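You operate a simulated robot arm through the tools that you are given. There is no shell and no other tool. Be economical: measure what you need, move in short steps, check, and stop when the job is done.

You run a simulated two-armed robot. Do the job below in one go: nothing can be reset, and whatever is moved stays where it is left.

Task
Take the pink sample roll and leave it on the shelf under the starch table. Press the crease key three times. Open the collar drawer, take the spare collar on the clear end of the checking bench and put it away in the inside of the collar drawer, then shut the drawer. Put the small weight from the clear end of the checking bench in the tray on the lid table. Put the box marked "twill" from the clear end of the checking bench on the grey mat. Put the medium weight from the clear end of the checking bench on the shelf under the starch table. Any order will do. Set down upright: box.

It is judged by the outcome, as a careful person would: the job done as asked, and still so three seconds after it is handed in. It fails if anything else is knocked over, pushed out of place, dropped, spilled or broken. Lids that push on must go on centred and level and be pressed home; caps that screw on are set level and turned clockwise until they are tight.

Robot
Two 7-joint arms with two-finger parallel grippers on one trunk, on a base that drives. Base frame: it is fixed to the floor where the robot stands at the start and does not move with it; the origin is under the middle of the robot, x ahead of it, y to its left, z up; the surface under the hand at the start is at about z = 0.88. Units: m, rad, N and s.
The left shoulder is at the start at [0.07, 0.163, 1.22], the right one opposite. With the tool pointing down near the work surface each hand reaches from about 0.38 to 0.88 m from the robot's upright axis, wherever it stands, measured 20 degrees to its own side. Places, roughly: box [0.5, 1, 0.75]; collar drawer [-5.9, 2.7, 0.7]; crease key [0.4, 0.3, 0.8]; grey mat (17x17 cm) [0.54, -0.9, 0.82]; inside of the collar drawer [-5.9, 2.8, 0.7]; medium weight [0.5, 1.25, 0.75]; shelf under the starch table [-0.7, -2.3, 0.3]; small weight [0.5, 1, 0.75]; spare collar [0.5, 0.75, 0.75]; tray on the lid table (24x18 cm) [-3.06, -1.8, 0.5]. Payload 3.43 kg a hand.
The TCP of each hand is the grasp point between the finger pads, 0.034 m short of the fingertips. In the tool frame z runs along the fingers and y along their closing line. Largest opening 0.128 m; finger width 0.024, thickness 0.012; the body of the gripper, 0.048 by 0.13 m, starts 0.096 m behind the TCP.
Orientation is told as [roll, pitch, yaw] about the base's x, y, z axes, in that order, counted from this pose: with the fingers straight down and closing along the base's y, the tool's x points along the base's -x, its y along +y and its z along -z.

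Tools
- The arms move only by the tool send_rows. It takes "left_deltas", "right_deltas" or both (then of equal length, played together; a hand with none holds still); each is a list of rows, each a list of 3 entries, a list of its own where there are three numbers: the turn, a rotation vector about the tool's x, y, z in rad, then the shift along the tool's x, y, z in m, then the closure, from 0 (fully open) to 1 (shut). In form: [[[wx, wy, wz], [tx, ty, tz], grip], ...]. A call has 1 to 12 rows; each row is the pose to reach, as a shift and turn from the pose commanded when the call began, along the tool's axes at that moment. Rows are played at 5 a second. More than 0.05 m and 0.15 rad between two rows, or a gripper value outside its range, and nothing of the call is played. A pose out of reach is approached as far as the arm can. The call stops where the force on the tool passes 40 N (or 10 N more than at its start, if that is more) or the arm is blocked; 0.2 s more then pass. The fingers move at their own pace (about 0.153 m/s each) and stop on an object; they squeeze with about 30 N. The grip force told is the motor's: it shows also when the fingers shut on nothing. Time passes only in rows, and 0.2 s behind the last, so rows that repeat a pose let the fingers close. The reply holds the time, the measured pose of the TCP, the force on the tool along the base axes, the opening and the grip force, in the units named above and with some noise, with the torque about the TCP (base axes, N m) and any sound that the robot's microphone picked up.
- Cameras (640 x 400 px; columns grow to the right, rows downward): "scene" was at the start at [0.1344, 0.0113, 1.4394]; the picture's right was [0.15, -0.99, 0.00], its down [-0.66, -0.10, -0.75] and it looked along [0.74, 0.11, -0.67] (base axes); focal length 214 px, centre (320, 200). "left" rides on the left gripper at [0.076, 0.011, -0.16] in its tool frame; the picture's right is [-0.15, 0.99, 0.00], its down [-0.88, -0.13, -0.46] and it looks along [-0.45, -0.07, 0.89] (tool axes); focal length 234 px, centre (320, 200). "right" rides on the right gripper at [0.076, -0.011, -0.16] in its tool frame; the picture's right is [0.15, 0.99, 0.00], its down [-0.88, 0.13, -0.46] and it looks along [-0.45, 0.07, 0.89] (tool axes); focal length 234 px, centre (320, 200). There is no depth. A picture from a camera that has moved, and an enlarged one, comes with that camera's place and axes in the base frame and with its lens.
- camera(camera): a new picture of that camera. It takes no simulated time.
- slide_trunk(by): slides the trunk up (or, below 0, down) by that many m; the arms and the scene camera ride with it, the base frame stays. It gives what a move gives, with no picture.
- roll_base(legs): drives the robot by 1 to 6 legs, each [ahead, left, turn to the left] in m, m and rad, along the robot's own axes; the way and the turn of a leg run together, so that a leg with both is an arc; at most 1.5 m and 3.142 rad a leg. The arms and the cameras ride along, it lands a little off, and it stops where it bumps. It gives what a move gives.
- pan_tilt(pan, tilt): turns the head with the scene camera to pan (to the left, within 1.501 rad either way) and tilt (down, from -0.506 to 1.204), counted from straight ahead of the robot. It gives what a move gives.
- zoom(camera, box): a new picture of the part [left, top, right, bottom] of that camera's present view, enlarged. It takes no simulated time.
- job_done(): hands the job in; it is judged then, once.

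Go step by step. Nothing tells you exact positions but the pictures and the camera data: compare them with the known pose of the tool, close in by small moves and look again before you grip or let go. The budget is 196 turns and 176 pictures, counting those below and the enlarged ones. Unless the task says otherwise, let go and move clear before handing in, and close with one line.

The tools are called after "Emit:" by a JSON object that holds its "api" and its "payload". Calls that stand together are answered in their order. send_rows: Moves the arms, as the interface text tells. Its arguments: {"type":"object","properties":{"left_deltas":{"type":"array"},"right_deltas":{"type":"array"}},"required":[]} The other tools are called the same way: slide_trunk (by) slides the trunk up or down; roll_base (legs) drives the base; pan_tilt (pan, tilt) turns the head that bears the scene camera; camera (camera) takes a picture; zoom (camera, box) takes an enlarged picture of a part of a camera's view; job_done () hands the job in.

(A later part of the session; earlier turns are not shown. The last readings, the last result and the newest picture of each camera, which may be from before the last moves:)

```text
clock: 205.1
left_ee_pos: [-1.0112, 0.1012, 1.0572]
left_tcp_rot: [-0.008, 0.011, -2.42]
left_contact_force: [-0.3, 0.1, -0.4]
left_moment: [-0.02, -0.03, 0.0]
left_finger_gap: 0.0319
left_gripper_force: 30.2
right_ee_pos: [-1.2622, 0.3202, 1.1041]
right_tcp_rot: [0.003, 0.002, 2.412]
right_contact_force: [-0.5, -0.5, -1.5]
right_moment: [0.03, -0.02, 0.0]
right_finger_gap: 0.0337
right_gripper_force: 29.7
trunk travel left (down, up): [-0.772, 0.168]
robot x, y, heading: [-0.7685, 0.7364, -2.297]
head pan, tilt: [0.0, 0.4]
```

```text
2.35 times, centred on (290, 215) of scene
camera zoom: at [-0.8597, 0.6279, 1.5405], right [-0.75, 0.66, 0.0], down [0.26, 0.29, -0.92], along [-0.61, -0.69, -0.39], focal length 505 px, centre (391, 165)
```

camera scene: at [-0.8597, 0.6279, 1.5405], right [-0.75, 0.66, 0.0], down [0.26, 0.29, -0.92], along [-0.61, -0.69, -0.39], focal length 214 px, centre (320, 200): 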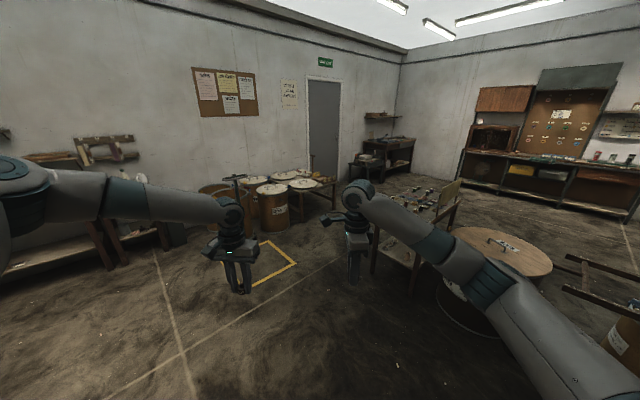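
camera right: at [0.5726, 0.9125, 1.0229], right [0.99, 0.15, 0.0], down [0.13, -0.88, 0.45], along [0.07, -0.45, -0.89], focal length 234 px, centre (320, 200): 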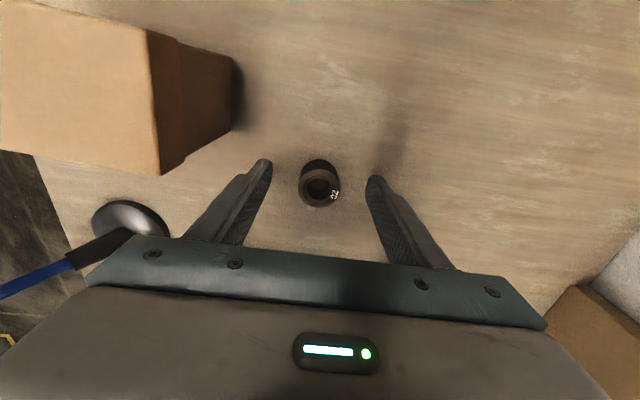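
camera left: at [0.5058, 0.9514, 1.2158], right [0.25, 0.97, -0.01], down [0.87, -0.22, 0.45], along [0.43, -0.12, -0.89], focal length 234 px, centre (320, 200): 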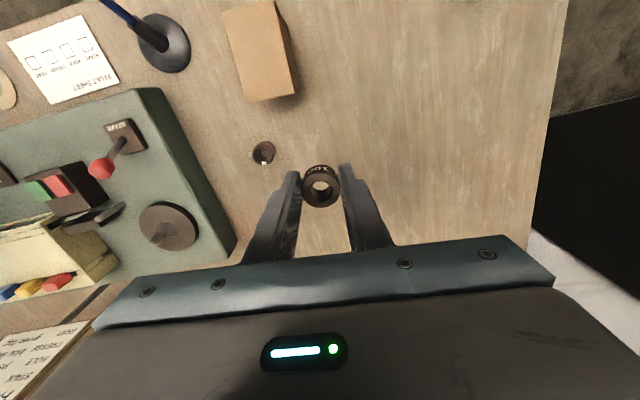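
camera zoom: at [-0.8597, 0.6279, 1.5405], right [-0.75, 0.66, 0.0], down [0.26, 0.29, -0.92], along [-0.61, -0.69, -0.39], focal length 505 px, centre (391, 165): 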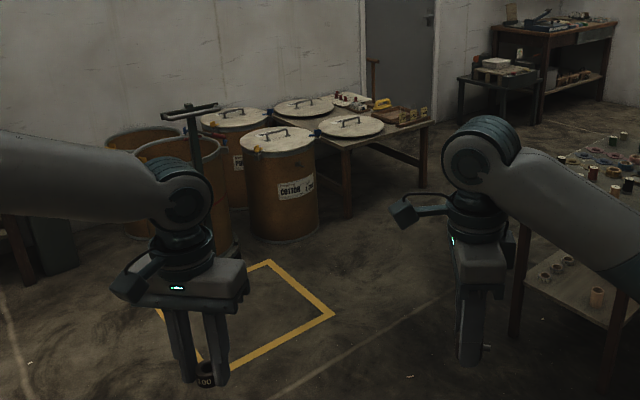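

The lid table stands by the far wall with its front toward +y; I'll drive round the sample table facing -x and look again.

Emit:
{"api": "roll_base", "payload": {"legs": [[0, 0, -0.845], [0.6, 0.9, 0], [0.6, 0.85, 0], [1.1, 0.0, 0]]}}

Emit:
{"api": "pan_tilt", "payload": {"pan": 1.0, "tilt": 0.6}}

Emit:
{"api": "camera", "payload": {"camera": "scene"}}

```text
clock: 223.2
left_ee_pos: [-3.7122, -1.2585, 1.057]
left_tcp_rot: [-0.009, 0.009, 3.004]
left_contact_force: [-0.2, -0.7, -1.4]
left_moment: [-0.01, 0.04, -0.05]
left_finger_gap: 0.0317
left_gripper_force: 29.6
right_ee_pos: [-3.7081, -0.9255, 1.1036]
right_tcp_rot: [0.004, 0.0, 1.553]
right_contact_force: [-0.4, -0.8, -1.0]
right_moment: [0.03, 0.04, -0.02]
right_finger_gap: 0.0333
right_gripper_force: 29.7
trunk travel left (down, up): [-0.772, 0.168]
robot x, y, heading: [-3.0662, -1.0284, 3.128]
head pan, tilt: [0.0, 0.4]
```

```text
clock: 224.5
left_ee_pos: [-3.7117, -1.2578, 1.0574]
left_tcp_rot: [-0.009, 0.009, 3.007]
left_contact_force: [0.0, -0.2, -0.9]
left_moment: [0.01, 0.01, -0.01]
left_finger_gap: 0.0318
left_gripper_force: 30.0
right_ee_pos: [-3.708, -0.923, 1.1044]
right_tcp_rot: [0.003, 0.002, 1.555]
right_contact_force: [-0.7, 0.0, -0.6]
right_moment: [0.04, 0.01, -0.01]
right_finger_gap: 0.0337
right_gripper_force: 30.2
trunk travel left (down, up): [-0.772, 0.168]
robot x, y, heading: [-3.0732, -1.0274, 3.124]
head pan, tilt: [1.0, 0.6]
```

```text
63 pictures are left
camera scene: at [-3.1679, -1.1038, 1.5224], right [-0.83, 0.55, 0.0], down [0.31, 0.47, -0.82], along [-0.46, -0.69, -0.57], focal length 214 px, centre (320, 200)
```

scene: 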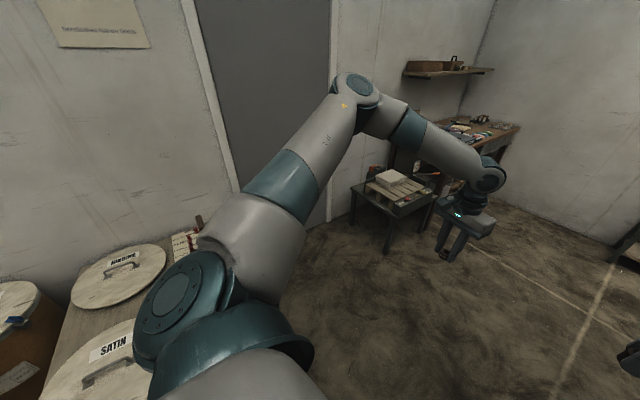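

Emit:
{"api": "roll_base", "payload": {"legs": [[0.24, 0, 0], [0, 0, 1.585]]}}

Emit:
{"api": "pan_tilt", "payload": {"pan": 0.2, "tilt": 0.75}}

Emit:
{"api": "camera", "payload": {"camera": "scene"}}

Emit:
{"api": "camera", "payload": {"camera": "left"}}

```text
clock: 230.1
left_ee_pos: [-3.0681, -1.6627, 1.0568]
left_tcp_rot: [-0.007, 0.01, -1.687]
left_contact_force: [-0.5, 0.1, -1.0]
left_moment: [0.0, 0.0, -0.01]
left_finger_gap: 0.0311
left_gripper_force: 30.2
right_ee_pos: [-3.4023, -1.6667, 1.1036]
right_tcp_rot: [0.004, 0.002, -3.137]
right_contact_force: [-0.2, -0.2, 0.0]
right_moment: [-0.04, -0.02, -0.01]
right_finger_gap: 0.0335
right_gripper_force: 30.1
trunk travel left (down, up): [-0.772, 0.168]
robot x, y, heading: [-3.3122, -1.0307, -1.565]
head pan, tilt: [1.0, 0.6]
```

```text
clock: 231.3
left_ee_pos: [-3.0675, -1.6625, 1.0556]
left_tcp_rot: [-0.008, 0.009, -1.685]
left_contact_force: [0.4, 0.1, -0.9]
left_moment: [0.01, -0.01, 0.01]
left_finger_gap: 0.0312
left_gripper_force: 29.8
right_ee_pos: [-3.4023, -1.667, 1.1043]
right_tcp_rot: [0.003, 0.002, -3.135]
right_contact_force: [0.5, -0.7, -0.9]
right_moment: [0.01, -0.02, -0.04]
right_finger_gap: 0.0333
right_gripper_force: 29.9
trunk travel left (down, up): [-0.772, 0.168]
robot x, y, heading: [-3.314, -1.0286, -1.563]
head pan, tilt: [0.201, 0.75]
```

```text
62 pictures are left
camera scene: at [-3.2924, -1.1586, 1.5095], right [-0.98, -0.21, 0.0], down [-0.14, 0.67, -0.73], along [0.15, -0.72, -0.68], focal length 214 px, centre (320, 200)
```

scene: 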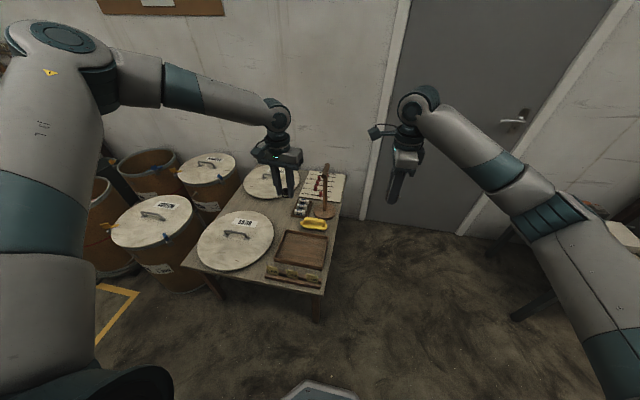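

```text
61 pictures are left
camera left: at [-3.049, -1.5911, 1.2159], right [0.97, -0.26, -0.01], down [-0.23, -0.86, 0.45], along [-0.12, -0.43, -0.89], focal length 234 px, centre (320, 200)
```

left: 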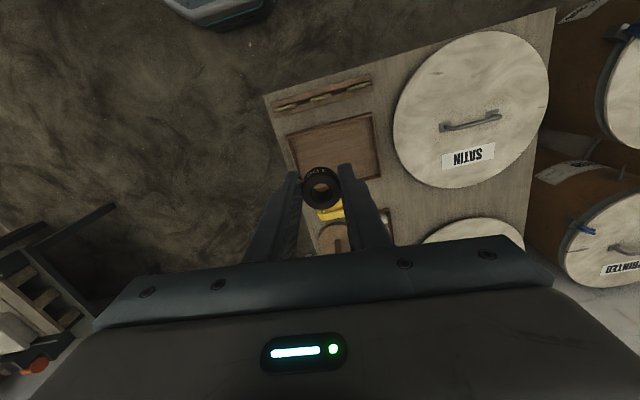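

The wooden tray is at about (-3.054, -1.79, 0.51). I'll move 0.12 m ahead and lower the trunk in stages.

Emit:
{"api": "roll_base", "payload": {"legs": [[0.12, 0.012, 0]]}}

Emit:
{"api": "slide_trunk", "payload": {"by": -0.35}}

Emit:
{"api": "camera", "payload": {"camera": "left"}}

Emit:
{"api": "camera", "payload": {"camera": "scene"}}

```text
clock: 232.5
left_ee_pos: [-3.0548, -1.7779, 1.0581]
left_tcp_rot: [-0.009, 0.007, -1.685]
left_contact_force: [-0.4, 0.4, -1.3]
left_moment: [0.0, 0.0, -0.02]
left_finger_gap: 0.0312
left_gripper_force: 29.6
right_ee_pos: [-3.3893, -1.7825, 1.1065]
right_tcp_rot: [0.004, 0.002, -3.135]
right_contact_force: [0.4, 0.0, -0.1]
right_moment: [0.01, 0.02, -0.04]
right_finger_gap: 0.0335
right_gripper_force: 30.3
trunk travel left (down, up): [-0.772, 0.168]
robot x, y, heading: [-3.2969, -1.1413, -1.566]
head pan, tilt: [0.201, 0.75]
```

```text
clock: 235.9
left_ee_pos: [-3.0543, -1.7789, 0.7083]
left_tcp_rot: [-0.009, 0.01, -1.683]
left_contact_force: [-0.8, 0.4, -0.8]
left_moment: [-0.02, 0.01, 0.01]
left_finger_gap: 0.0314
left_gripper_force: 29.8
right_ee_pos: [-3.3888, -1.7834, 0.7538]
right_tcp_rot: [0.004, 0.002, -3.135]
right_contact_force: [0.3, 0.3, -0.1]
right_moment: [0.0, 0.0, 0.03]
right_finger_gap: 0.0335
right_gripper_force: 30.2
trunk travel left (down, up): [-0.422, 0.518]
robot x, y, heading: [-3.3019, -1.1426, -1.557]
head pan, tilt: [0.201, 0.75]
```

```text
60 pictures are left
camera left: at [-3.0355, -1.7071, 0.8661], right [0.97, -0.26, -0.01], down [-0.23, -0.86, 0.45], along [-0.12, -0.43, -0.89], focal length 234 px, centre (320, 200)
```

left: 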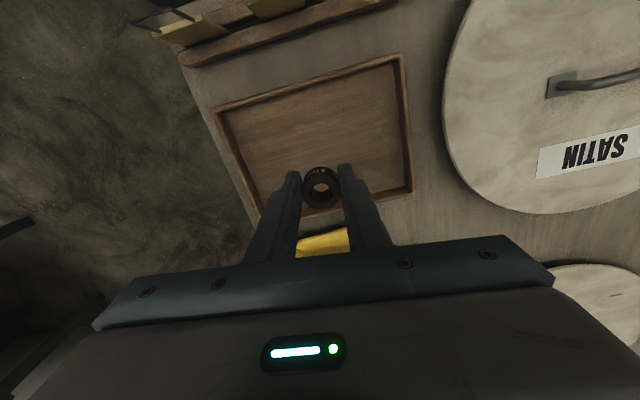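

```text
59 pictures are left
camera scene: at [-3.2796, -1.2749, 1.1596], right [-0.98, -0.21, 0.0], down [-0.14, 0.67, -0.73], along [0.15, -0.72, -0.68], focal length 214 px, centre (320, 200)
```

scene: 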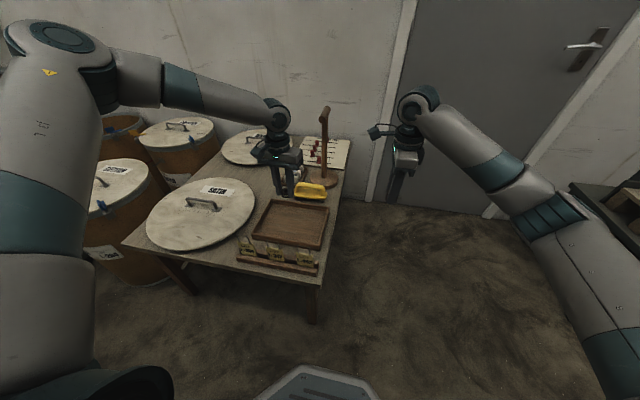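

Over the tray centre. Lower 14 cm and check.

Emit:
{"api": "slide_trunk", "payload": {"by": -0.14}}

Emit:
{"api": "camera", "payload": {"camera": "left"}}

Emit:
{"api": "zoom", "payload": {"camera": "scene", "box": [200, 80, 380, 230]}}

```text
clock: 237.6
left_ee_pos: [-3.0546, -1.778, 0.5682]
left_tcp_rot: [-0.01, 0.012, -1.684]
left_contact_force: [0.9, 0.4, -1.6]
left_moment: [0.01, 0.04, 0.03]
left_finger_gap: 0.031
left_gripper_force: 29.7
right_ee_pos: [-3.3887, -1.7834, 0.6145]
right_tcp_rot: [0.004, 0.001, -3.135]
right_contact_force: [0.3, -0.4, -0.7]
right_moment: [-0.01, 0.01, 0.02]
right_finger_gap: 0.0338
right_gripper_force: 30.2
trunk travel left (down, up): [-0.282, 0.658]
robot x, y, heading: [-3.2977, -1.1426, -1.557]
head pan, tilt: [0.201, 0.75]
```

```text
58 pictures are left
camera left: at [-3.0356, -1.707, 0.7263], right [0.97, -0.26, -0.01], down [-0.23, -0.86, 0.45], along [-0.12, -0.43, -0.89], focal length 234 px, centre (320, 200)
```

left: 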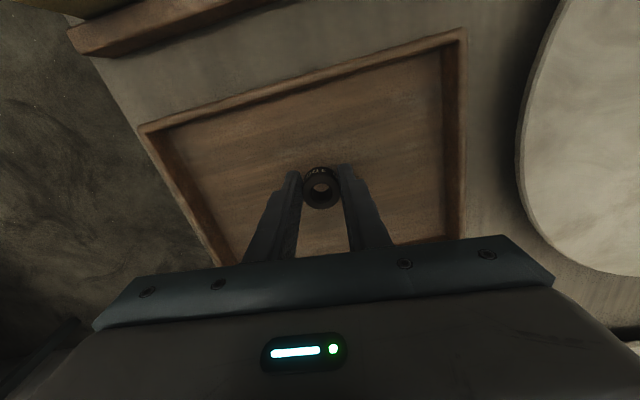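

```text
2.67 times, centred on (290, 155) of scene
camera zoom: at [-3.2796, -1.2748, 1.0196], right [-0.98, -0.21, 0.0], down [-0.14, 0.67, -0.73], along [0.15, -0.72, -0.68], focal length 572 px, centre (400, 320)
```

zoom: 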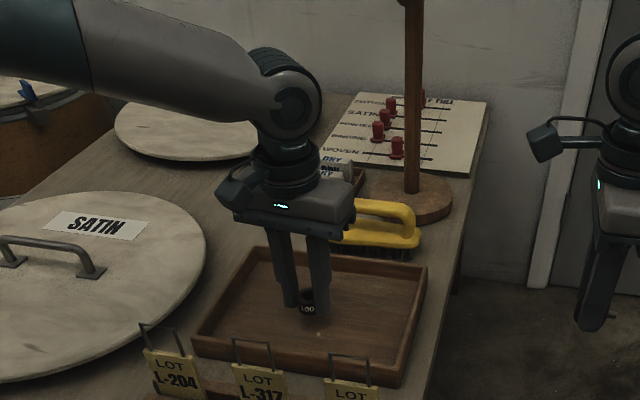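

Emit:
{"api": "slide_trunk", "payload": {"by": -0.02}}

Emit:
{"api": "zoom", "payload": {"camera": "scene", "box": [230, 110, 350, 210]}}

```text
clock: 238.2
left_ee_pos: [-3.0547, -1.7782, 0.5459]
left_tcp_rot: [-0.009, 0.011, -1.684]
left_contact_force: [-0.1, 0.5, -0.7]
left_moment: [0.01, 0.0, -0.03]
left_finger_gap: 0.0311
left_gripper_force: 29.6
right_ee_pos: [-3.388, -1.784, 0.5937]
right_tcp_rot: [0.004, 0.001, -3.134]
right_contact_force: [0.1, 0.0, -0.9]
right_moment: [-0.02, -0.01, -0.04]
right_finger_gap: 0.0335
right_gripper_force: 30.1
trunk travel left (down, up): [-0.262, 0.678]
robot x, y, heading: [-3.2973, -1.1415, -1.564]
head pan, tilt: [0.201, 0.75]
```

```text
4.00 times, centred on (290, 160) of scene
camera zoom: at [-3.2795, -1.275, 0.9995], right [-0.98, -0.21, 0.0], down [-0.14, 0.67, -0.73], along [0.15, -0.72, -0.68], focal length 858 px, centre (440, 360)
```

zoom: 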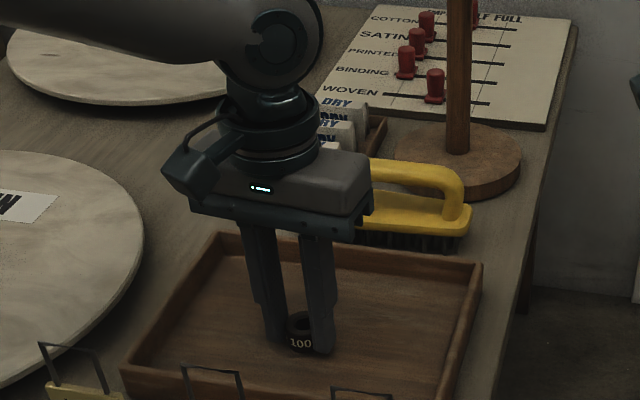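

Emit:
{"api": "slide_trunk", "payload": {"by": -0.01}}

Emit:
{"api": "slide_trunk", "payload": {"by": -0.006}}

```text
clock: 238.8
left_ee_pos: [-3.0541, -1.7785, 0.5414]
left_tcp_rot: [-0.005, 0.002, -1.684]
left_contact_force: [5.7, -2.8, 35.2]
left_moment: [-0.41, -0.79, 0.01]
left_finger_gap: 0.0302
left_gripper_force: 30.3
right_ee_pos: [-3.3871, -1.7823, 0.5864]
right_tcp_rot: [0.007, 0.005, -3.136]
right_contact_force: [0.3, -0.5, 0.4]
right_moment: [0.0, -0.01, 0.01]
right_finger_gap: 0.0335
right_gripper_force: 29.7
trunk travel left (down, up): [-0.252, 0.688]
robot x, y, heading: [-3.2989, -1.1385, -1.559]
head pan, tilt: [0.201, 0.75]
```

```text
clock: 239.2
left_ee_pos: [-3.0556, -1.7793, 0.5431]
left_tcp_rot: [-0.009, 0.001, -1.682]
left_contact_force: [-1.5, 9.5, 16.7]
left_moment: [0.3, -0.35, 0.2]
left_finger_gap: 0.0299
left_gripper_force: 30.0
right_ee_pos: [-3.388, -1.7828, 0.584]
right_tcp_rot: [0.006, 0.002, -3.135]
right_contact_force: [0.1, -0.1, 0.2]
right_moment: [-0.03, 0.0, -0.06]
right_finger_gap: 0.0336
right_gripper_force: 29.6
trunk travel left (down, up): [-0.251, 0.689]
robot x, y, heading: [-3.2965, -1.1428, -1.565]
head pan, tilt: [0.201, 0.75]
stopped: the force on the tool passed its limit at 49 N (the readings are from after the stop); the commanded pose is now the measured one
```

Contact made (a bit firm); the weight is on the tray floor. I'll open and rise.

Emit:
{"api": "send_rows", "payload": {"left_deltas": [[[0, 0, 0], [0, 0, -0.002], 0.7], [[0, 0, 0], [0, 0, -0.002], 0.55], [[0, 0, 0], [0, 0, -0.002], 0.5], [[0, 0, 0], [0, 0, -0.002], 0.5]]}}

Emit:
{"api": "slide_trunk", "payload": {"by": 0.3}}

Emit:
{"api": "zoom", "payload": {"camera": "left", "box": [200, 20, 480, 240]}}

```text
clock: 240.2
left_ee_pos: [-3.0555, -1.7814, 0.542]
left_tcp_rot: [-0.007, 0.0, -1.685]
left_contact_force: [-9.5, -1.9, 9.7]
left_moment: [-0.13, -0.04, -0.14]
left_finger_gap: 0.0585
left_gripper_force: 0.1
right_ee_pos: [-3.3897, -1.7837, 0.5839]
right_tcp_rot: [0.005, 0.004, -3.135]
right_contact_force: [-0.6, -0.5, -0.4]
right_moment: [-0.03, 0.0, 0.02]
right_finger_gap: 0.0335
right_gripper_force: 29.4
trunk travel left (down, up): [-0.251, 0.689]
robot x, y, heading: [-3.2988, -1.1438, -1.559]
head pan, tilt: [0.201, 0.75]
```

```text
clock: 243.2
left_ee_pos: [-3.0541, -1.7804, 0.8405]
left_tcp_rot: [-0.006, 0.003, -1.684]
left_contact_force: [-0.3, 0.6, 1.1]
left_moment: [-0.02, 0.0, -0.01]
left_finger_gap: 0.0641
left_gripper_force: 0.1
right_ee_pos: [-3.3877, -1.7843, 0.8838]
right_tcp_rot: [0.003, 0.001, -3.134]
right_contact_force: [0.3, 0.0, -0.4]
right_moment: [-0.02, -0.01, 0.02]
right_finger_gap: 0.0334
right_gripper_force: 30.0
trunk travel left (down, up): [-0.551, 0.389]
robot x, y, heading: [-3.3001, -1.1414, -1.563]
head pan, tilt: [0.201, 0.75]
```

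```text
1.82 times, centred on (340, 130) of left
camera zoom: at [-3.0355, -1.7083, 0.9994], right [0.97, -0.26, -0.01], down [-0.23, -0.86, 0.45], along [-0.12, -0.44, -0.89], focal length 426 px, centre (284, 327)
```

zoom: 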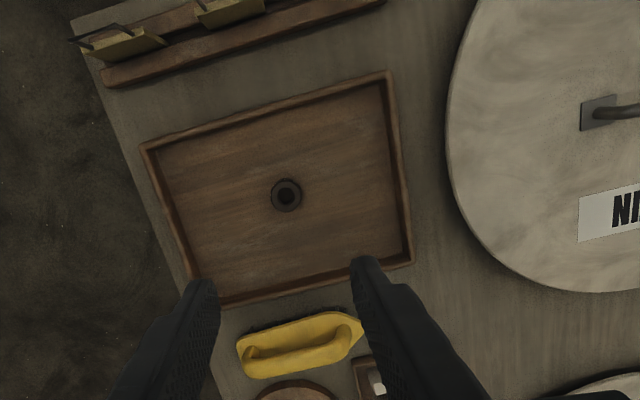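

The small weight sits in the tray. I'll raise, back off, turn and look towards the collar drawer.

Emit:
{"api": "slide_trunk", "payload": {"by": 0.2}}

Emit:
{"api": "roll_base", "payload": {"legs": [[-0.15, 0, 0], [0, 0, -2.3]]}}

Emit:
{"api": "pan_tilt", "payload": {"pan": 0.0, "tilt": 0.35}}

Emit:
{"api": "camera", "payload": {"camera": "scene"}}

```text
clock: 245.3
left_ee_pos: [-3.0549, -1.7799, 1.0411]
left_tcp_rot: [-0.008, 0.004, -1.684]
left_contact_force: [-0.3, 0.9, -0.3]
left_moment: [0.0, 0.0, 0.01]
left_finger_gap: 0.064
left_gripper_force: 0.1
right_ee_pos: [-3.3884, -1.784, 1.0832]
right_tcp_rot: [0.004, 0.002, -3.135]
right_contact_force: [0.3, -0.3, -0.5]
right_moment: [-0.03, -0.02, 0.04]
right_finger_gap: 0.0335
right_gripper_force: 29.7
trunk travel left (down, up): [-0.751, 0.189]
robot x, y, heading: [-3.3003, -1.1433, -1.561]
head pan, tilt: [0.201, 0.75]
```

```text
clock: 252.2
left_ee_pos: [-3.9377, -0.7441, 1.0414]
left_tcp_rot: [-0.005, 0.004, 2.294]
left_contact_force: [-0.7, -0.8, 0.4]
left_moment: [-0.02, 0.02, 0.0]
left_finger_gap: 0.0637
left_gripper_force: 0.1
right_ee_pos: [-3.7148, -0.4947, 1.0819]
right_tcp_rot: [0.004, 0.002, 0.842]
right_contact_force: [-0.6, 0.4, -0.9]
right_moment: [-0.01, -0.02, 0.02]
right_finger_gap: 0.0335
right_gripper_force: 30.1
trunk travel left (down, up): [-0.751, 0.189]
robot x, y, heading: [-3.2997, -0.9913, 2.415]
head pan, tilt: [0.201, 0.75]
```

```text
clock: 253.1
left_ee_pos: [-3.9362, -0.7439, 1.0403]
left_tcp_rot: [-0.009, 0.004, 2.294]
left_contact_force: [0.4, 0.2, 0.6]
left_moment: [-0.01, -0.01, 0.02]
left_finger_gap: 0.064
left_gripper_force: 0.0
right_ee_pos: [-3.7149, -0.495, 1.0834]
right_tcp_rot: [0.005, 0.002, 0.842]
right_contact_force: [-0.3, 0.6, -0.7]
right_moment: [0.02, -0.02, 0.01]
right_finger_gap: 0.0336
right_gripper_force: 30.0
trunk travel left (down, up): [-0.751, 0.189]
robot x, y, heading: [-3.2983, -0.9924, 2.414]
head pan, tilt: [0.0, 0.351]
```

```text
54 pictures are left
camera scene: at [-3.4058, -0.8974, 1.524], right [0.66, 0.75, 0.0], down [0.26, -0.23, -0.94], along [-0.7, 0.62, -0.34], focal length 214 px, centre (320, 200)
```

scene: 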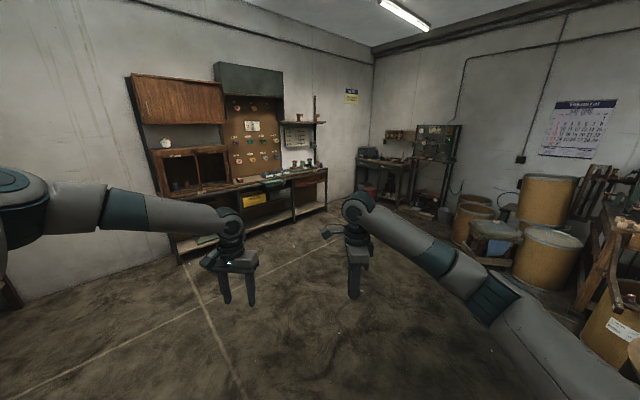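

Emit:
{"api": "zoom", "payload": {"camera": "scene", "box": [330, 110, 480, 240]}}

```text
3.08 times, centred on (405, 175) of scene
camera zoom: at [-3.4058, -0.8974, 1.524], right [0.66, 0.75, 0.0], down [0.26, -0.23, -0.94], along [-0.7, 0.62, -0.34], focal length 660 px, centre (58, 277)
```

zoom: 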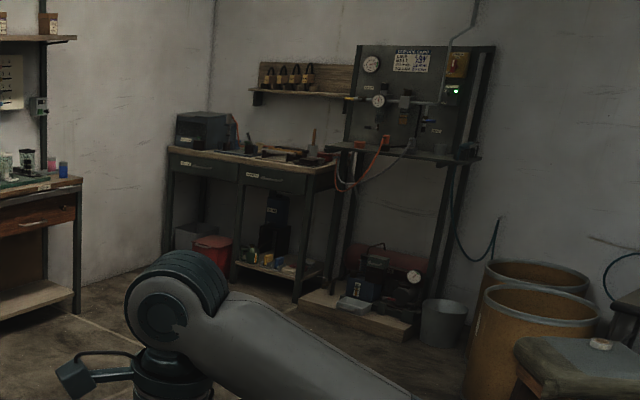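

The collar drawer should be the left one of the two drawers in the corner table, opening toward -y. I'll drive over and face +y.

Emit:
{"api": "roll_base", "payload": {"legs": [[1.4, 0, 0], [0, 0, -0.843], [0.75, 0.7, 0], [0.7, 0.68, 0]]}}

Emit:
{"api": "pan_tilt", "payload": {"pan": 0.0, "tilt": 0.5}}

Emit:
{"api": "camera", "payload": {"camera": "scene"}}

```text
clock: 271.3
left_ee_pos: [-5.9185, 1.9851, 1.0391]
left_tcp_rot: [-0.011, 0.004, 1.46]
left_contact_force: [-0.6, 0.7, 0.0]
left_moment: [-0.04, -0.05, -0.02]
left_finger_gap: 0.0638
left_gripper_force: 0.0
right_ee_pos: [-5.5843, 1.9895, 1.082]
right_tcp_rot: [0.001, 0.0, 0.008]
right_contact_force: [-0.7, 0.5, -0.4]
right_moment: [-0.06, -0.01, 0.0]
right_finger_gap: 0.0335
right_gripper_force: 30.1
trunk travel left (down, up): [-0.751, 0.189]
robot x, y, heading: [-5.6717, 1.3467, 1.577]
head pan, tilt: [0.0, 0.351]
stopped in leg 4: the robot was blocked; the commanded pose is now the measured one
```

```text
clock: 272.0
left_ee_pos: [-5.9154, 1.9846, 1.0406]
left_tcp_rot: [-0.009, 0.004, 1.46]
left_contact_force: [0.5, -0.4, 0.3]
left_moment: [-0.02, 0.01, 0.02]
left_finger_gap: 0.0641
left_gripper_force: 0.1
right_ee_pos: [-5.5821, 1.9865, 1.0827]
right_tcp_rot: [0.004, 0.0, 0.008]
right_contact_force: [-0.7, 0.4, -0.7]
right_moment: [0.02, -0.02, -0.01]
right_finger_gap: 0.0335
right_gripper_force: 29.7
trunk travel left (down, up): [-0.751, 0.189]
robot x, y, heading: [-5.6736, 1.346, 1.584]
head pan, tilt: [0.0, 0.499]
```

```text
52 pictures are left
camera scene: at [-5.6712, 1.486, 1.5104], right [1.0, 0.01, 0.0], down [0.01, -0.48, -0.88], along [-0.01, 0.88, -0.48], focal length 214 px, centre (320, 200)
```

scene: 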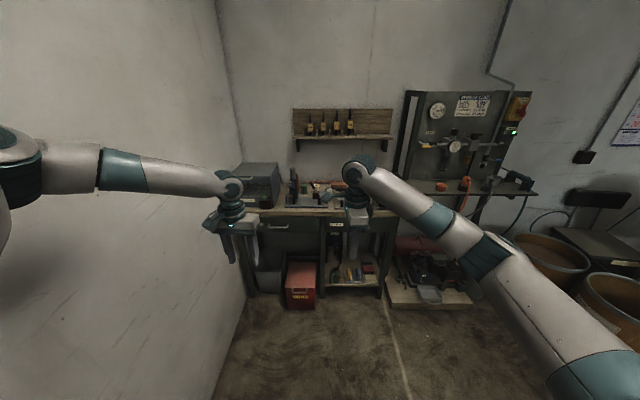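

The base stopped against something on the left (the left elbow by the wall). I'll ease right a little and look at the left side and the drawers.

Emit:
{"api": "roll_base", "payload": {"legs": [[0, -0.06, 0]]}}

Emit:
{"api": "zoom", "payload": {"camera": "scene", "box": [220, 150, 420, 320]}}

Emit:
{"api": "pan_tilt", "payload": {"pan": 1.4, "tilt": 0.4}}

Emit:
{"api": "camera", "payload": {"camera": "scene"}}

```text
clock: 273.0
left_ee_pos: [-5.8623, 1.9843, 1.0404]
left_tcp_rot: [-0.01, 0.003, 1.463]
left_contact_force: [-0.5, 0.5, -0.5]
left_moment: [-0.01, -0.05, -0.01]
left_finger_gap: 0.0639
left_gripper_force: 0.1
right_ee_pos: [-5.5278, 1.9882, 1.0834]
right_tcp_rot: [0.003, -0.002, 0.01]
right_contact_force: [-0.4, 0.5, -0.5]
right_moment: [-0.02, 0.01, -0.01]
right_finger_gap: 0.0335
right_gripper_force: 29.9
trunk travel left (down, up): [-0.751, 0.189]
robot x, y, heading: [-5.6141, 1.3475, 1.579]
head pan, tilt: [0.0, 0.499]
```

```text
2.35 times, centred on (320, 235) of scene
camera zoom: at [-5.6169, 1.4864, 1.5104], right [1.0, 0.01, 0.0], down [0.01, -0.48, -0.88], along [-0.01, 0.88, -0.48], focal length 505 px, centre (320, 118)
```

zoom: 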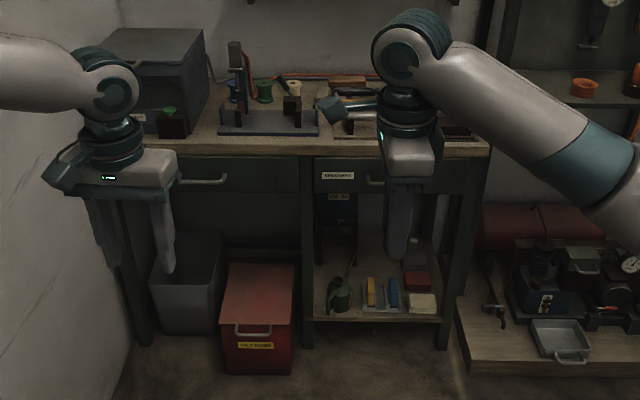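

```text
clock: 274.5
left_ee_pos: [-5.8595, 1.9841, 1.0406]
left_tcp_rot: [-0.007, 0.002, 1.463]
left_contact_force: [0.4, 0.3, 0.5]
left_moment: [-0.01, -0.01, 0.02]
left_finger_gap: 0.0641
left_gripper_force: 0.1
right_ee_pos: [-5.525, 1.9887, 1.0833]
right_tcp_rot: [0.004, 0.001, 0.009]
right_contact_force: [0.2, -0.1, 0.2]
right_moment: [0.01, 0.01, 0.03]
right_finger_gap: 0.0333
right_gripper_force: 30.0
trunk travel left (down, up): [-0.751, 0.189]
robot x, y, heading: [-5.6127, 1.3484, 1.576]
head pan, tilt: [1.4, 0.4]
```

```text
50 pictures are left
camera scene: at [-5.7035, 1.4099, 1.5195], right [0.16, 0.99, 0.0], down [0.38, -0.06, -0.92], along [-0.91, 0.15, -0.39], focal length 214 px, centre (320, 200)
```

scene: 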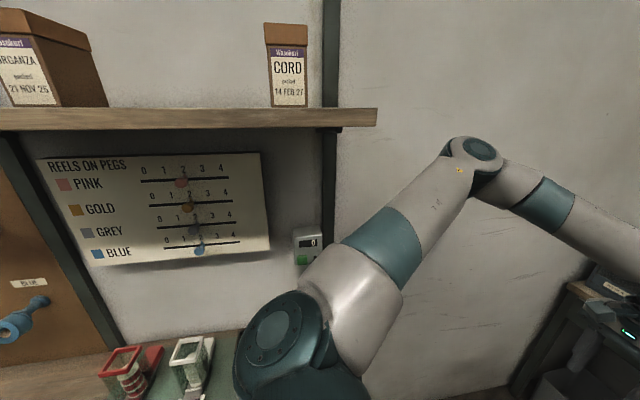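

The left elbow only reached the bare wall; nothing is disturbed. Now a close look at the drawer labels and handles.

Emit:
{"api": "pan_tilt", "payload": {"pan": 0.2, "tilt": 0.6}}

Emit:
{"api": "zoom", "payload": {"camera": "scene", "box": [270, 150, 390, 230]}}

Emit:
{"api": "zoom", "payload": {"camera": "left", "box": [200, 200, 440, 400]}}

```text
clock: 275.9
left_ee_pos: [-5.8592, 1.9843, 1.0408]
left_tcp_rot: [-0.006, 0.004, 1.464]
left_contact_force: [0.3, 0.0, 0.4]
left_moment: [-0.02, 0.01, -0.01]
left_finger_gap: 0.0643
left_gripper_force: 0.1
right_ee_pos: [-5.5259, 1.9873, 1.0827]
right_tcp_rot: [0.004, 0.002, 0.011]
right_contact_force: [0.0, 0.3, -1.5]
right_moment: [0.04, 0.01, -0.05]
right_finger_gap: 0.0334
right_gripper_force: 30.3
trunk travel left (down, up): [-0.751, 0.189]
robot x, y, heading: [-5.6106, 1.3458, 1.586]
head pan, tilt: [0.201, 0.6]
```

```text
5.00 times, centred on (330, 190) of scene
camera zoom: at [-5.6305, 1.4816, 1.5013], right [0.98, 0.21, 0.0], down [0.12, -0.55, -0.82], along [-0.18, 0.81, -0.57], focal length 1072 px, centre (270, 250)
```

zoom: 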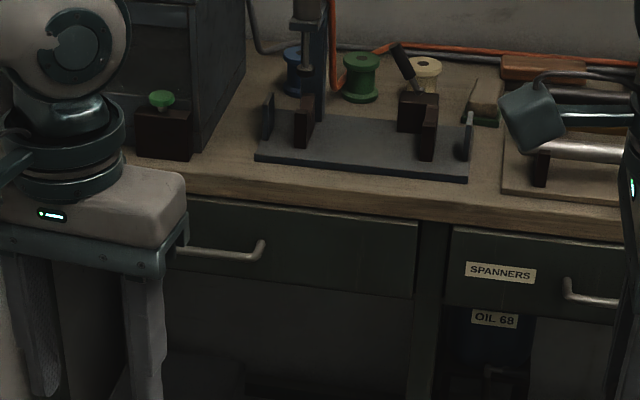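

```text
2.00 times, centred on (320, 300) of left
camera zoom: at [-5.8816, 1.9097, 1.1996], right [-0.97, 0.25, -0.01], down [0.22, 0.86, 0.45], along [0.12, 0.44, -0.89], focal length 468 px, centre (320, 0)
```

zoom: 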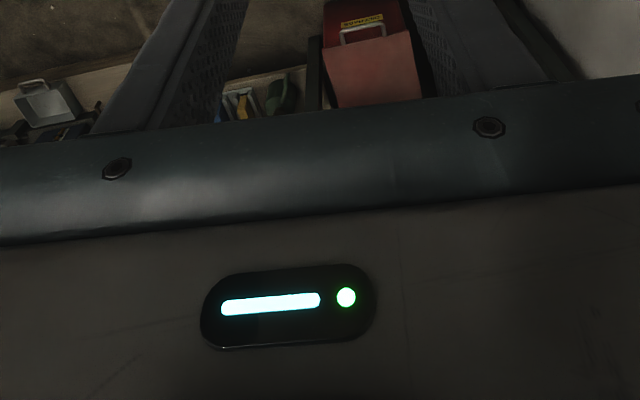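

The left, unlabelled-in-view drawer is beside SPANNERS and has a bar handle at about x=-5.97, z≈0.66. I'll approach with the robot turned left (heading 2.1) so the left elbow keeps off the wall.

Emit:
{"api": "roll_base", "payload": {"legs": [[0.1, -0.18, 0], [0.5, 0, 0], [0, 0, 0.52]]}}

Emit:
{"api": "send_rows", "payload": {"left_deltas": [[[0, 0, -0.14], [0, 0, 0], 0.5], [[0, 0, -0.28], [0, 0, 0], 0.5], [[0, 0, -0.42], [0, 0, 0], 0.5], [[0, 0, -0.56], [0, 0, 0], 0.5], [[0, 0, -0.7], [0, 0, 0], 0.5], [[0, 0, -0.84], [0, 0, 0], 0.5], [[0, 0, -0.98], [0, 0, 0], 0.5], [[0, 0, -1.12], [0, 0, 0], 0.5], [[0, 0, -1.16], [0, 0, 0], 0.5]]}}

Emit:
{"api": "pan_tilt", "payload": {"pan": 0.1, "tilt": 0.8}}

Emit:
{"api": "camera", "payload": {"camera": "scene"}}

Emit:
{"api": "camera", "payload": {"camera": "left"}}

```text
clock: 281.5
left_ee_pos: [-5.9738, 2.3775, 1.0414]
left_tcp_rot: [-0.008, 0.002, 1.98]
left_contact_force: [-0.2, -0.4, 0.9]
left_moment: [0.0, 0.0, -0.03]
left_finger_gap: 0.0639
left_gripper_force: 0.0
right_ee_pos: [-5.6852, 2.5457, 1.0836]
right_tcp_rot: [0.002, 0.002, 0.527]
right_contact_force: [-0.8, 0.2, -1.0]
right_moment: [-0.03, 0.02, -0.03]
right_finger_gap: 0.0336
right_gripper_force: 29.9
trunk travel left (down, up): [-0.751, 0.189]
robot x, y, heading: [-5.4405, 1.9466, 2.099]
head pan, tilt: [0.201, 0.6]
```

```text
clock: 283.5
left_ee_pos: [-5.9732, 2.3786, 1.0404]
left_tcp_rot: [0.0, 0.008, 3.141]
left_contact_force: [-0.4, -0.9, 0.1]
left_moment: [0.04, 0.0, 0.0]
left_finger_gap: 0.0641
left_gripper_force: 0.0
right_ee_pos: [-5.6858, 2.5463, 1.0832]
right_tcp_rot: [0.004, 0.001, 0.527]
right_contact_force: [0.0, 0.6, -0.6]
right_moment: [-0.02, 0.07, 0.02]
right_finger_gap: 0.0333
right_gripper_force: 30.3
trunk travel left (down, up): [-0.751, 0.189]
robot x, y, heading: [-5.4462, 1.9439, 2.098]
head pan, tilt: [0.201, 0.6]
```

```text
clock: 284.3
left_ee_pos: [-5.9734, 2.3784, 1.0404]
left_tcp_rot: [0.0, 0.01, 3.137]
left_contact_force: [0.2, 0.7, 0.6]
left_moment: [0.02, 0.01, 0.01]
left_finger_gap: 0.0642
left_gripper_force: 0.0
right_ee_pos: [-5.685, 2.5448, 1.0837]
right_tcp_rot: [0.004, 0.0, 0.528]
right_contact_force: [-0.2, -1.0, -0.1]
right_moment: [-0.02, 0.04, -0.02]
right_finger_gap: 0.0336
right_gripper_force: 29.8
trunk travel left (down, up): [-0.751, 0.189]
robot x, y, heading: [-5.441, 1.9459, 2.099]
head pan, tilt: [0.099, 0.799]
```

```text
47 pictures are left
camera scene: at [-5.5165, 2.0525, 1.4845], right [0.81, 0.59, 0.0], down [0.42, -0.58, -0.7], along [-0.41, 0.56, -0.72], focal length 214 px, centre (320, 200)
```

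scene: 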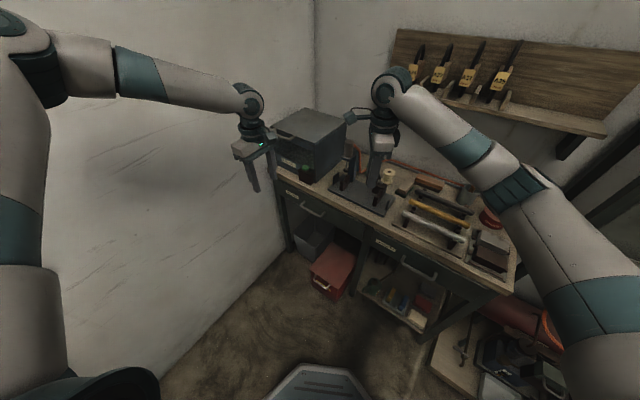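

```text
46 pictures are left
camera left: at [-5.9012, 2.3657, 1.1999], right [-0.15, -0.99, 0.0], down [-0.88, 0.13, 0.45], along [-0.44, 0.07, -0.89], focal length 234 px, centre (320, 200)
```

left: 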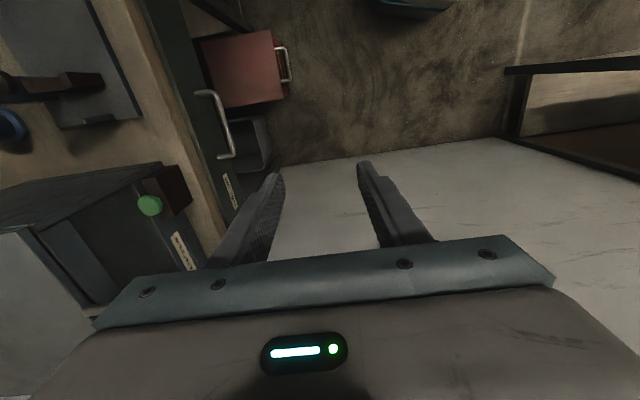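

The handle bar runs x≈-6.00…-5.88 at y≈2.566, z≈0.736. I'll tilt the left hand forward so its fingers straddle the bar above and below, and read the label.

Emit:
{"api": "zoom", "payload": {"camera": "left", "box": [170, 70, 290, 220]}}

Emit:
{"api": "send_rows", "payload": {"left_deltas": [[[0.14, 0, 0], [0.01, 0, 0], 0.5], [[0.28, 0, 0], [0.02, 0, 0], 0.5], [[0.42, 0, 0], [0.03, 0, 0], 0.5], [[0.56, 0, 0], [0.04, 0, 0], 0.5], [[0.7, 0, 0], [0.05, 0, 0], 0.5], [[0.84, 0, 0], [0.06, 0, 0], 0.5], [[0.98, 0, 0], [0.06, 0, 0], 0.5], [[1.1, 0, 0], [0.06, 0, 0], 0.5], [[1.1, 0, 0], [0.06, 0, 0], 0.5]]}}

Emit:
{"api": "camera", "payload": {"camera": "scene"}}

```text
2.67 times, centred on (230, 145) of left
camera zoom: at [-5.9012, 2.3657, 1.1999], right [-0.15, -0.99, 0.0], down [-0.88, 0.13, 0.45], along [-0.44, 0.07, -0.89], focal length 624 px, centre (560, 347)
```

zoom: 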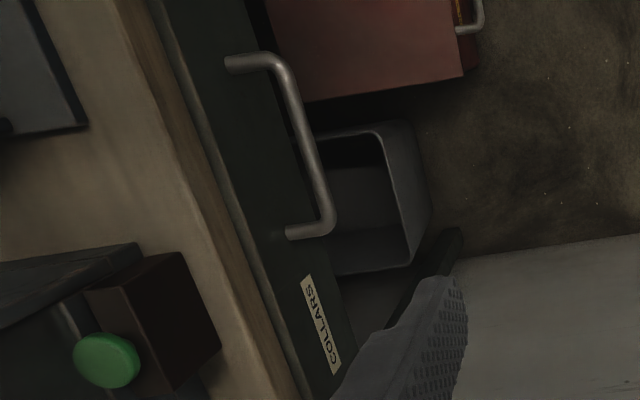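

```text
clock: 286.3
left_ee_pos: [-5.9554, 2.3503, 1.1149]
left_tcp_rot: [-1.094, 0.007, 3.136]
left_contact_force: [-0.8, -0.9, -0.3]
left_moment: [0.01, 0.02, 0.01]
left_finger_gap: 0.0639
left_gripper_force: 0.1
left hand out of reach, approached as far as the arm can: row 6, 7, 8, 9
right_ee_pos: [-5.6851, 2.5473, 1.0817]
right_tcp_rot: [0.002, 0.004, 0.526]
right_contact_force: [0.1, -0.1, 0.4]
right_moment: [-0.02, 0.0, 0.0]
right_finger_gap: 0.0337
right_gripper_force: 30.1
trunk travel left (down, up): [-0.751, 0.189]
robot x, y, heading: [-5.4486, 1.9477, 2.101]
head pan, tilt: [0.099, 0.799]
```

```text
44 pictures are left
camera scene: at [-5.5156, 2.0539, 1.4844], right [0.81, 0.59, 0.0], down [0.42, -0.58, -0.7], along [-0.41, 0.56, -0.72], focal length 214 px, centre (320, 200)
```

scene: 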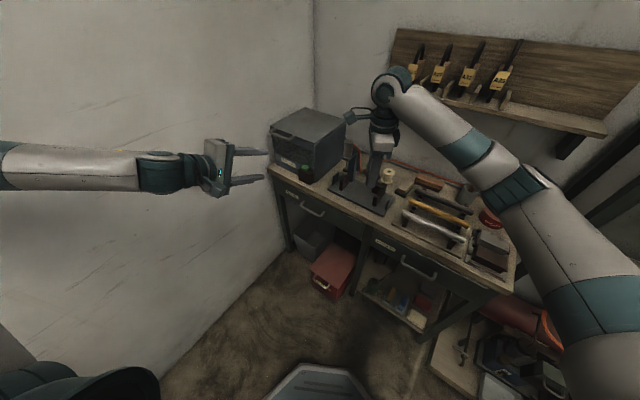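

The label reads COLLARS. I'll lower the left hand with the arm and meanwhile raise and draw back the right hand.

Emit:
{"api": "send_rows", "payload": {"left_deltas": [[[0, 0, 0], [0, 0.036, 0.018], 0.5], [[0, 0, 0], [0, 0.071, 0.036], 0.5], [[0, 0, 0], [0, 0.107, 0.055], 0.5], [[0, 0, 0], [0, 0.142, 0.073], 0.5], [[0, 0, 0], [0, 0.178, 0.091], 0.5], [[0, 0, 0], [0, 0.178, 0.091], 0.5]], "right_deltas": [[[0, 0, 0], [0, -0.03, -0.035], 1], [[0, 0, 0], [0, -0.06, -0.07], 1], [[0, 0, 0], [0, -0.09, -0.105], 1], [[0, 0, 0], [0, -0.12, -0.14], 1], [[0, 0, 0], [0, -0.15, -0.17], 1], [[0, 0, 0], [0, -0.17, -0.2], 1]]}}

Emit:
{"api": "camera", "payload": {"camera": "scene"}}

```text
clock: 287.7
left_ee_pos: [-6.0, 2.2933, 1.0604]
left_tcp_rot: [-1.097, 0.008, 3.135]
left_contact_force: [-0.2, 0.1, -0.5]
left_moment: [0.01, -0.01, -0.01]
left_finger_gap: 0.0639
left_gripper_force: 0.1
left hand out of reach, approached as far as the arm can: row 1, 2, 3, 4, 5, 6
right_ee_pos: [-5.5993, 2.3964, 1.2827]
right_tcp_rot: [0.002, 0.001, 0.528]
right_contact_force: [0.3, 0.3, -0.2]
right_moment: [-0.01, 0.0, 0.0]
right_finger_gap: 0.0335
right_gripper_force: 29.5
trunk travel left (down, up): [-0.751, 0.189]
robot x, y, heading: [-5.4448, 1.9472, 2.098]
head pan, tilt: [0.099, 0.799]
```

```text
43 pictures are left
camera scene: at [-5.516, 2.0525, 1.4844], right [0.81, 0.59, 0.0], down [0.42, -0.58, -0.7], along [-0.41, 0.56, -0.72], focal length 214 px, centre (320, 200)
```

scene: 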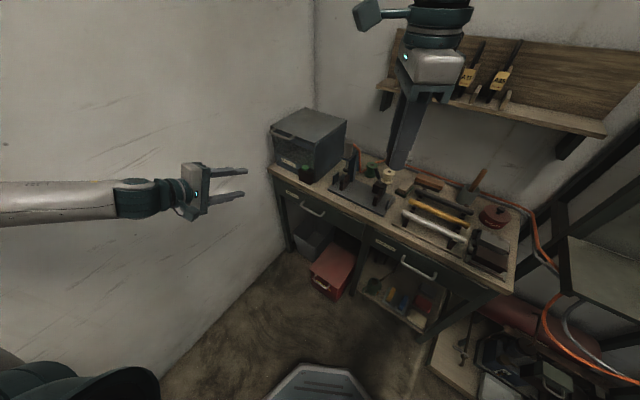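

Arm reach is limited there, so I'll use the base and trunk for the rest: shift right/ahead, then lower.

Emit:
{"api": "roll_base", "payload": {"legs": [[0.1, -0.14, 0]]}}

Emit:
{"api": "slide_trunk", "payload": {"by": -0.3}}

Emit:
{"api": "camera", "payload": {"camera": "left"}}

Emit:
{"api": "camera", "payload": {"camera": "scene"}}

```text
clock: 289.1
left_ee_pos: [-5.9332, 2.4489, 1.0613]
left_tcp_rot: [-1.097, 0.01, 3.136]
left_contact_force: [-0.9, -0.6, 0.3]
left_moment: [-0.03, -0.04, -0.03]
left_finger_gap: 0.0641
left_gripper_force: 0.1
right_ee_pos: [-5.5318, 2.5522, 1.2845]
right_tcp_rot: [0.005, 0.0, 0.524]
right_contact_force: [-0.5, 0.5, -0.7]
right_moment: [0.0, -0.01, 0.03]
right_finger_gap: 0.0336
right_gripper_force: 30.3
trunk travel left (down, up): [-0.751, 0.189]
robot x, y, heading: [-5.3737, 2.0986, 2.096]
head pan, tilt: [0.099, 0.799]
```

```text
clock: 292.1
left_ee_pos: [-5.9297, 2.4491, 0.7608]
left_tcp_rot: [-1.096, 0.009, 3.137]
left_contact_force: [-0.2, -1.0, 0.2]
left_moment: [0.02, -0.02, 0.0]
left_finger_gap: 0.064
left_gripper_force: 0.2
right_ee_pos: [-5.5305, 2.5541, 0.9824]
right_tcp_rot: [0.003, 0.002, 0.527]
right_contact_force: [0.5, 0.1, -1.0]
right_moment: [0.0, -0.01, 0.02]
right_finger_gap: 0.0336
right_gripper_force: 29.8
trunk travel left (down, up): [-0.451, 0.489]
robot x, y, heading: [-5.3755, 2.1032, 2.099]
head pan, tilt: [0.099, 0.799]
```

```text
42 pictures are left
camera left: at [-5.8587, 2.3024, 0.8233], right [-0.14, -0.45, -0.88], down [-0.89, -0.34, 0.32], along [-0.44, 0.82, -0.35], focal length 234 px, centre (320, 200)
```

left: 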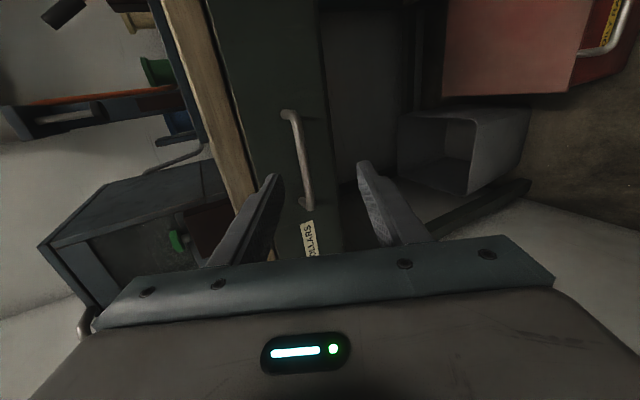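

```text
41 pictures are left
camera scene: at [-5.4472, 2.2088, 1.1845], right [0.81, 0.59, 0.0], down [0.42, -0.58, -0.7], along [-0.41, 0.56, -0.72], focal length 214 px, centre (320, 200)
```

scene: 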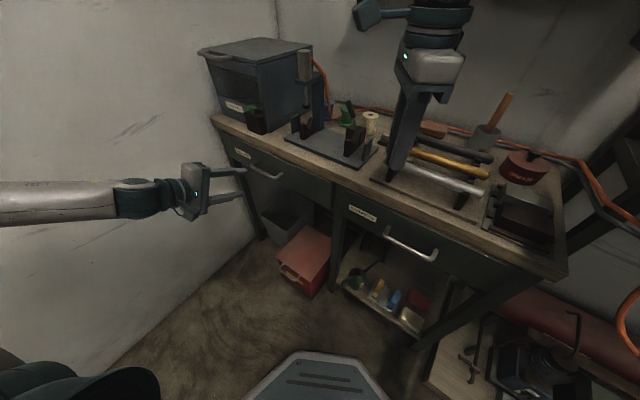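

The bar runs right between the fingers' planes at z≈0.727. I'll raise the right hand a bit more, drop the trunk 2.5 cm and advance in +y so the fingers straddle the bar.

Emit:
{"api": "send_rows", "payload": {"right_deltas": [[[0, 0, 0], [0, 0, -0.04], 1], [[0, 0, 0], [0, 0, -0.08], 1], [[0, 0, 0], [0, -0.01, -0.11], 1]]}}

Emit:
{"api": "slide_trunk", "payload": {"by": -0.024}}

Emit:
{"api": "roll_base", "payload": {"legs": [[0.061, -0.035, 0]]}}

Emit:
{"api": "camera", "payload": {"camera": "left"}}

```text
clock: 292.9
left_ee_pos: [-5.9315, 2.4496, 0.7611]
left_tcp_rot: [-1.095, 0.01, 3.136]
left_contact_force: [-0.4, -0.1, -0.5]
left_moment: [0.04, 0.01, -0.01]
left_finger_gap: 0.0641
left_gripper_force: 0.0
right_ee_pos: [-5.5251, 2.5431, 1.0933]
right_tcp_rot: [0.003, 0.002, 0.523]
right_contact_force: [-0.6, 0.3, -0.2]
right_moment: [0.01, 0.03, 0.0]
right_finger_gap: 0.0337
right_gripper_force: 30.1
trunk travel left (down, up): [-0.451, 0.489]
robot x, y, heading: [-5.3754, 2.1007, 2.103]
head pan, tilt: [0.099, 0.799]
```

```text
clock: 293.6
left_ee_pos: [-5.9317, 2.4508, 0.7366]
left_tcp_rot: [-1.095, 0.006, 3.137]
left_contact_force: [-0.9, -1.6, 0.0]
left_moment: [-0.03, 0.03, 0.0]
left_finger_gap: 0.0643
left_gripper_force: 0.0
right_ee_pos: [-5.526, 2.544, 1.0694]
right_tcp_rot: [0.003, 0.003, 0.527]
right_contact_force: [0.6, -0.1, -0.1]
right_moment: [0.05, -0.01, 0.0]
right_finger_gap: 0.0335
right_gripper_force: 29.8
trunk travel left (down, up): [-0.427, 0.513]
robot x, y, heading: [-5.3776, 2.0996, 2.099]
head pan, tilt: [0.099, 0.799]
```

```text
clock: 294.6
left_ee_pos: [-5.9311, 2.5204, 0.7369]
left_tcp_rot: [-1.094, 0.009, 3.134]
left_contact_force: [-1.0, 0.4, -0.3]
left_moment: [0.0, 0.0, 0.0]
left_finger_gap: 0.0638
left_gripper_force: 0.1
right_ee_pos: [-5.5263, 2.6149, 1.0691]
right_tcp_rot: [0.002, 0.002, 0.525]
right_contact_force: [-0.4, 0.5, -0.5]
right_moment: [-0.05, 0.04, 0.03]
right_finger_gap: 0.0335
right_gripper_force: 30.9
trunk travel left (down, up): [-0.427, 0.513]
robot x, y, heading: [-5.3754, 2.1723, 2.1]
head pan, tilt: [0.099, 0.799]
```

```text
40 pictures are left
camera left: at [-5.8583, 2.3727, 0.7989], right [-0.14, -0.45, -0.88], down [-0.89, -0.34, 0.32], along [-0.44, 0.82, -0.35], focal length 234 px, centre (320, 200)
```

left: 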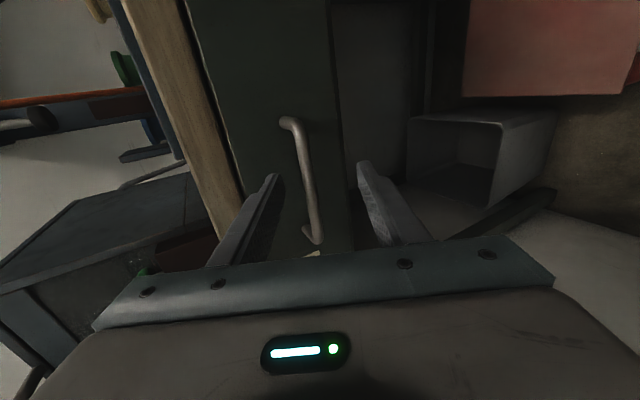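

Emit:
{"api": "roll_base", "payload": {"legs": [[0.024, -0.014, 0]]}}

Emit:
{"api": "send_rows", "payload": {"left_deltas": [[[0, 0, 0], [0, 0, 0], 0.6], [[0, 0, 0], [0, 0, 0], 0.75], [[0, 0, 0], [0, 0, 0], 0.9], [[0, 0, 0], [0, 0, 0], 1], [[0, 0, 0], [0, 0, 0], 1]]}}

Emit:
{"api": "camera", "payload": {"camera": "left"}}

```text
clock: 295.6
left_ee_pos: [-5.9304, 2.546, 0.739]
left_tcp_rot: [-1.099, 0.009, 3.136]
left_contact_force: [-0.6, -0.3, -0.2]
left_moment: [0.02, 0.0, 0.02]
left_finger_gap: 0.0639
left_gripper_force: 0.0
right_ee_pos: [-5.5257, 2.6408, 1.068]
right_tcp_rot: [0.002, 0.001, 0.525]
right_contact_force: [-0.4, 0.2, -0.7]
right_moment: [0.04, 0.01, -0.04]
right_finger_gap: 0.0335
right_gripper_force: 30.2
trunk travel left (down, up): [-0.427, 0.513]
robot x, y, heading: [-5.3783, 2.2002, 2.099]
head pan, tilt: [0.099, 0.799]
stopped in leg 1: the force on the tool passed its limit at 117 N (the readings are from after the stop); the commanded pose is now the measured one
```

```text
clock: 296.8
left_ee_pos: [-5.9301, 2.5451, 0.7369]
left_tcp_rot: [-1.097, 0.009, 3.138]
left_contact_force: [4.7, -8.6, -13.9]
left_moment: [-0.33, 0.45, 0.36]
left_finger_gap: 0.0116
left_gripper_force: 45.0
right_ee_pos: [-5.527, 2.6406, 1.0676]
right_tcp_rot: [-0.001, -0.001, 0.528]
right_contact_force: [-0.4, -0.1, -0.6]
right_moment: [-0.01, 0.0, 0.01]
right_finger_gap: 0.0332
right_gripper_force: 29.7
trunk travel left (down, up): [-0.427, 0.513]
robot x, y, heading: [-5.378, 2.1957, 2.1]
head pan, tilt: [0.099, 0.799]
```

```text
39 pictures are left
camera left: at [-5.8584, 2.3969, 0.799], right [-0.14, -0.45, -0.88], down [-0.89, -0.34, 0.31], along [-0.44, 0.82, -0.35], focal length 234 px, centre (320, 200)
```

left: 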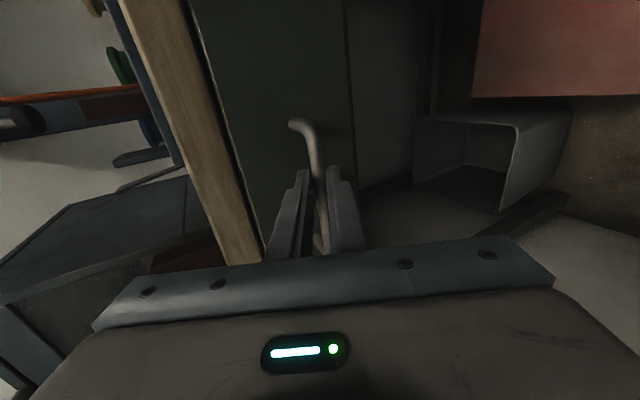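

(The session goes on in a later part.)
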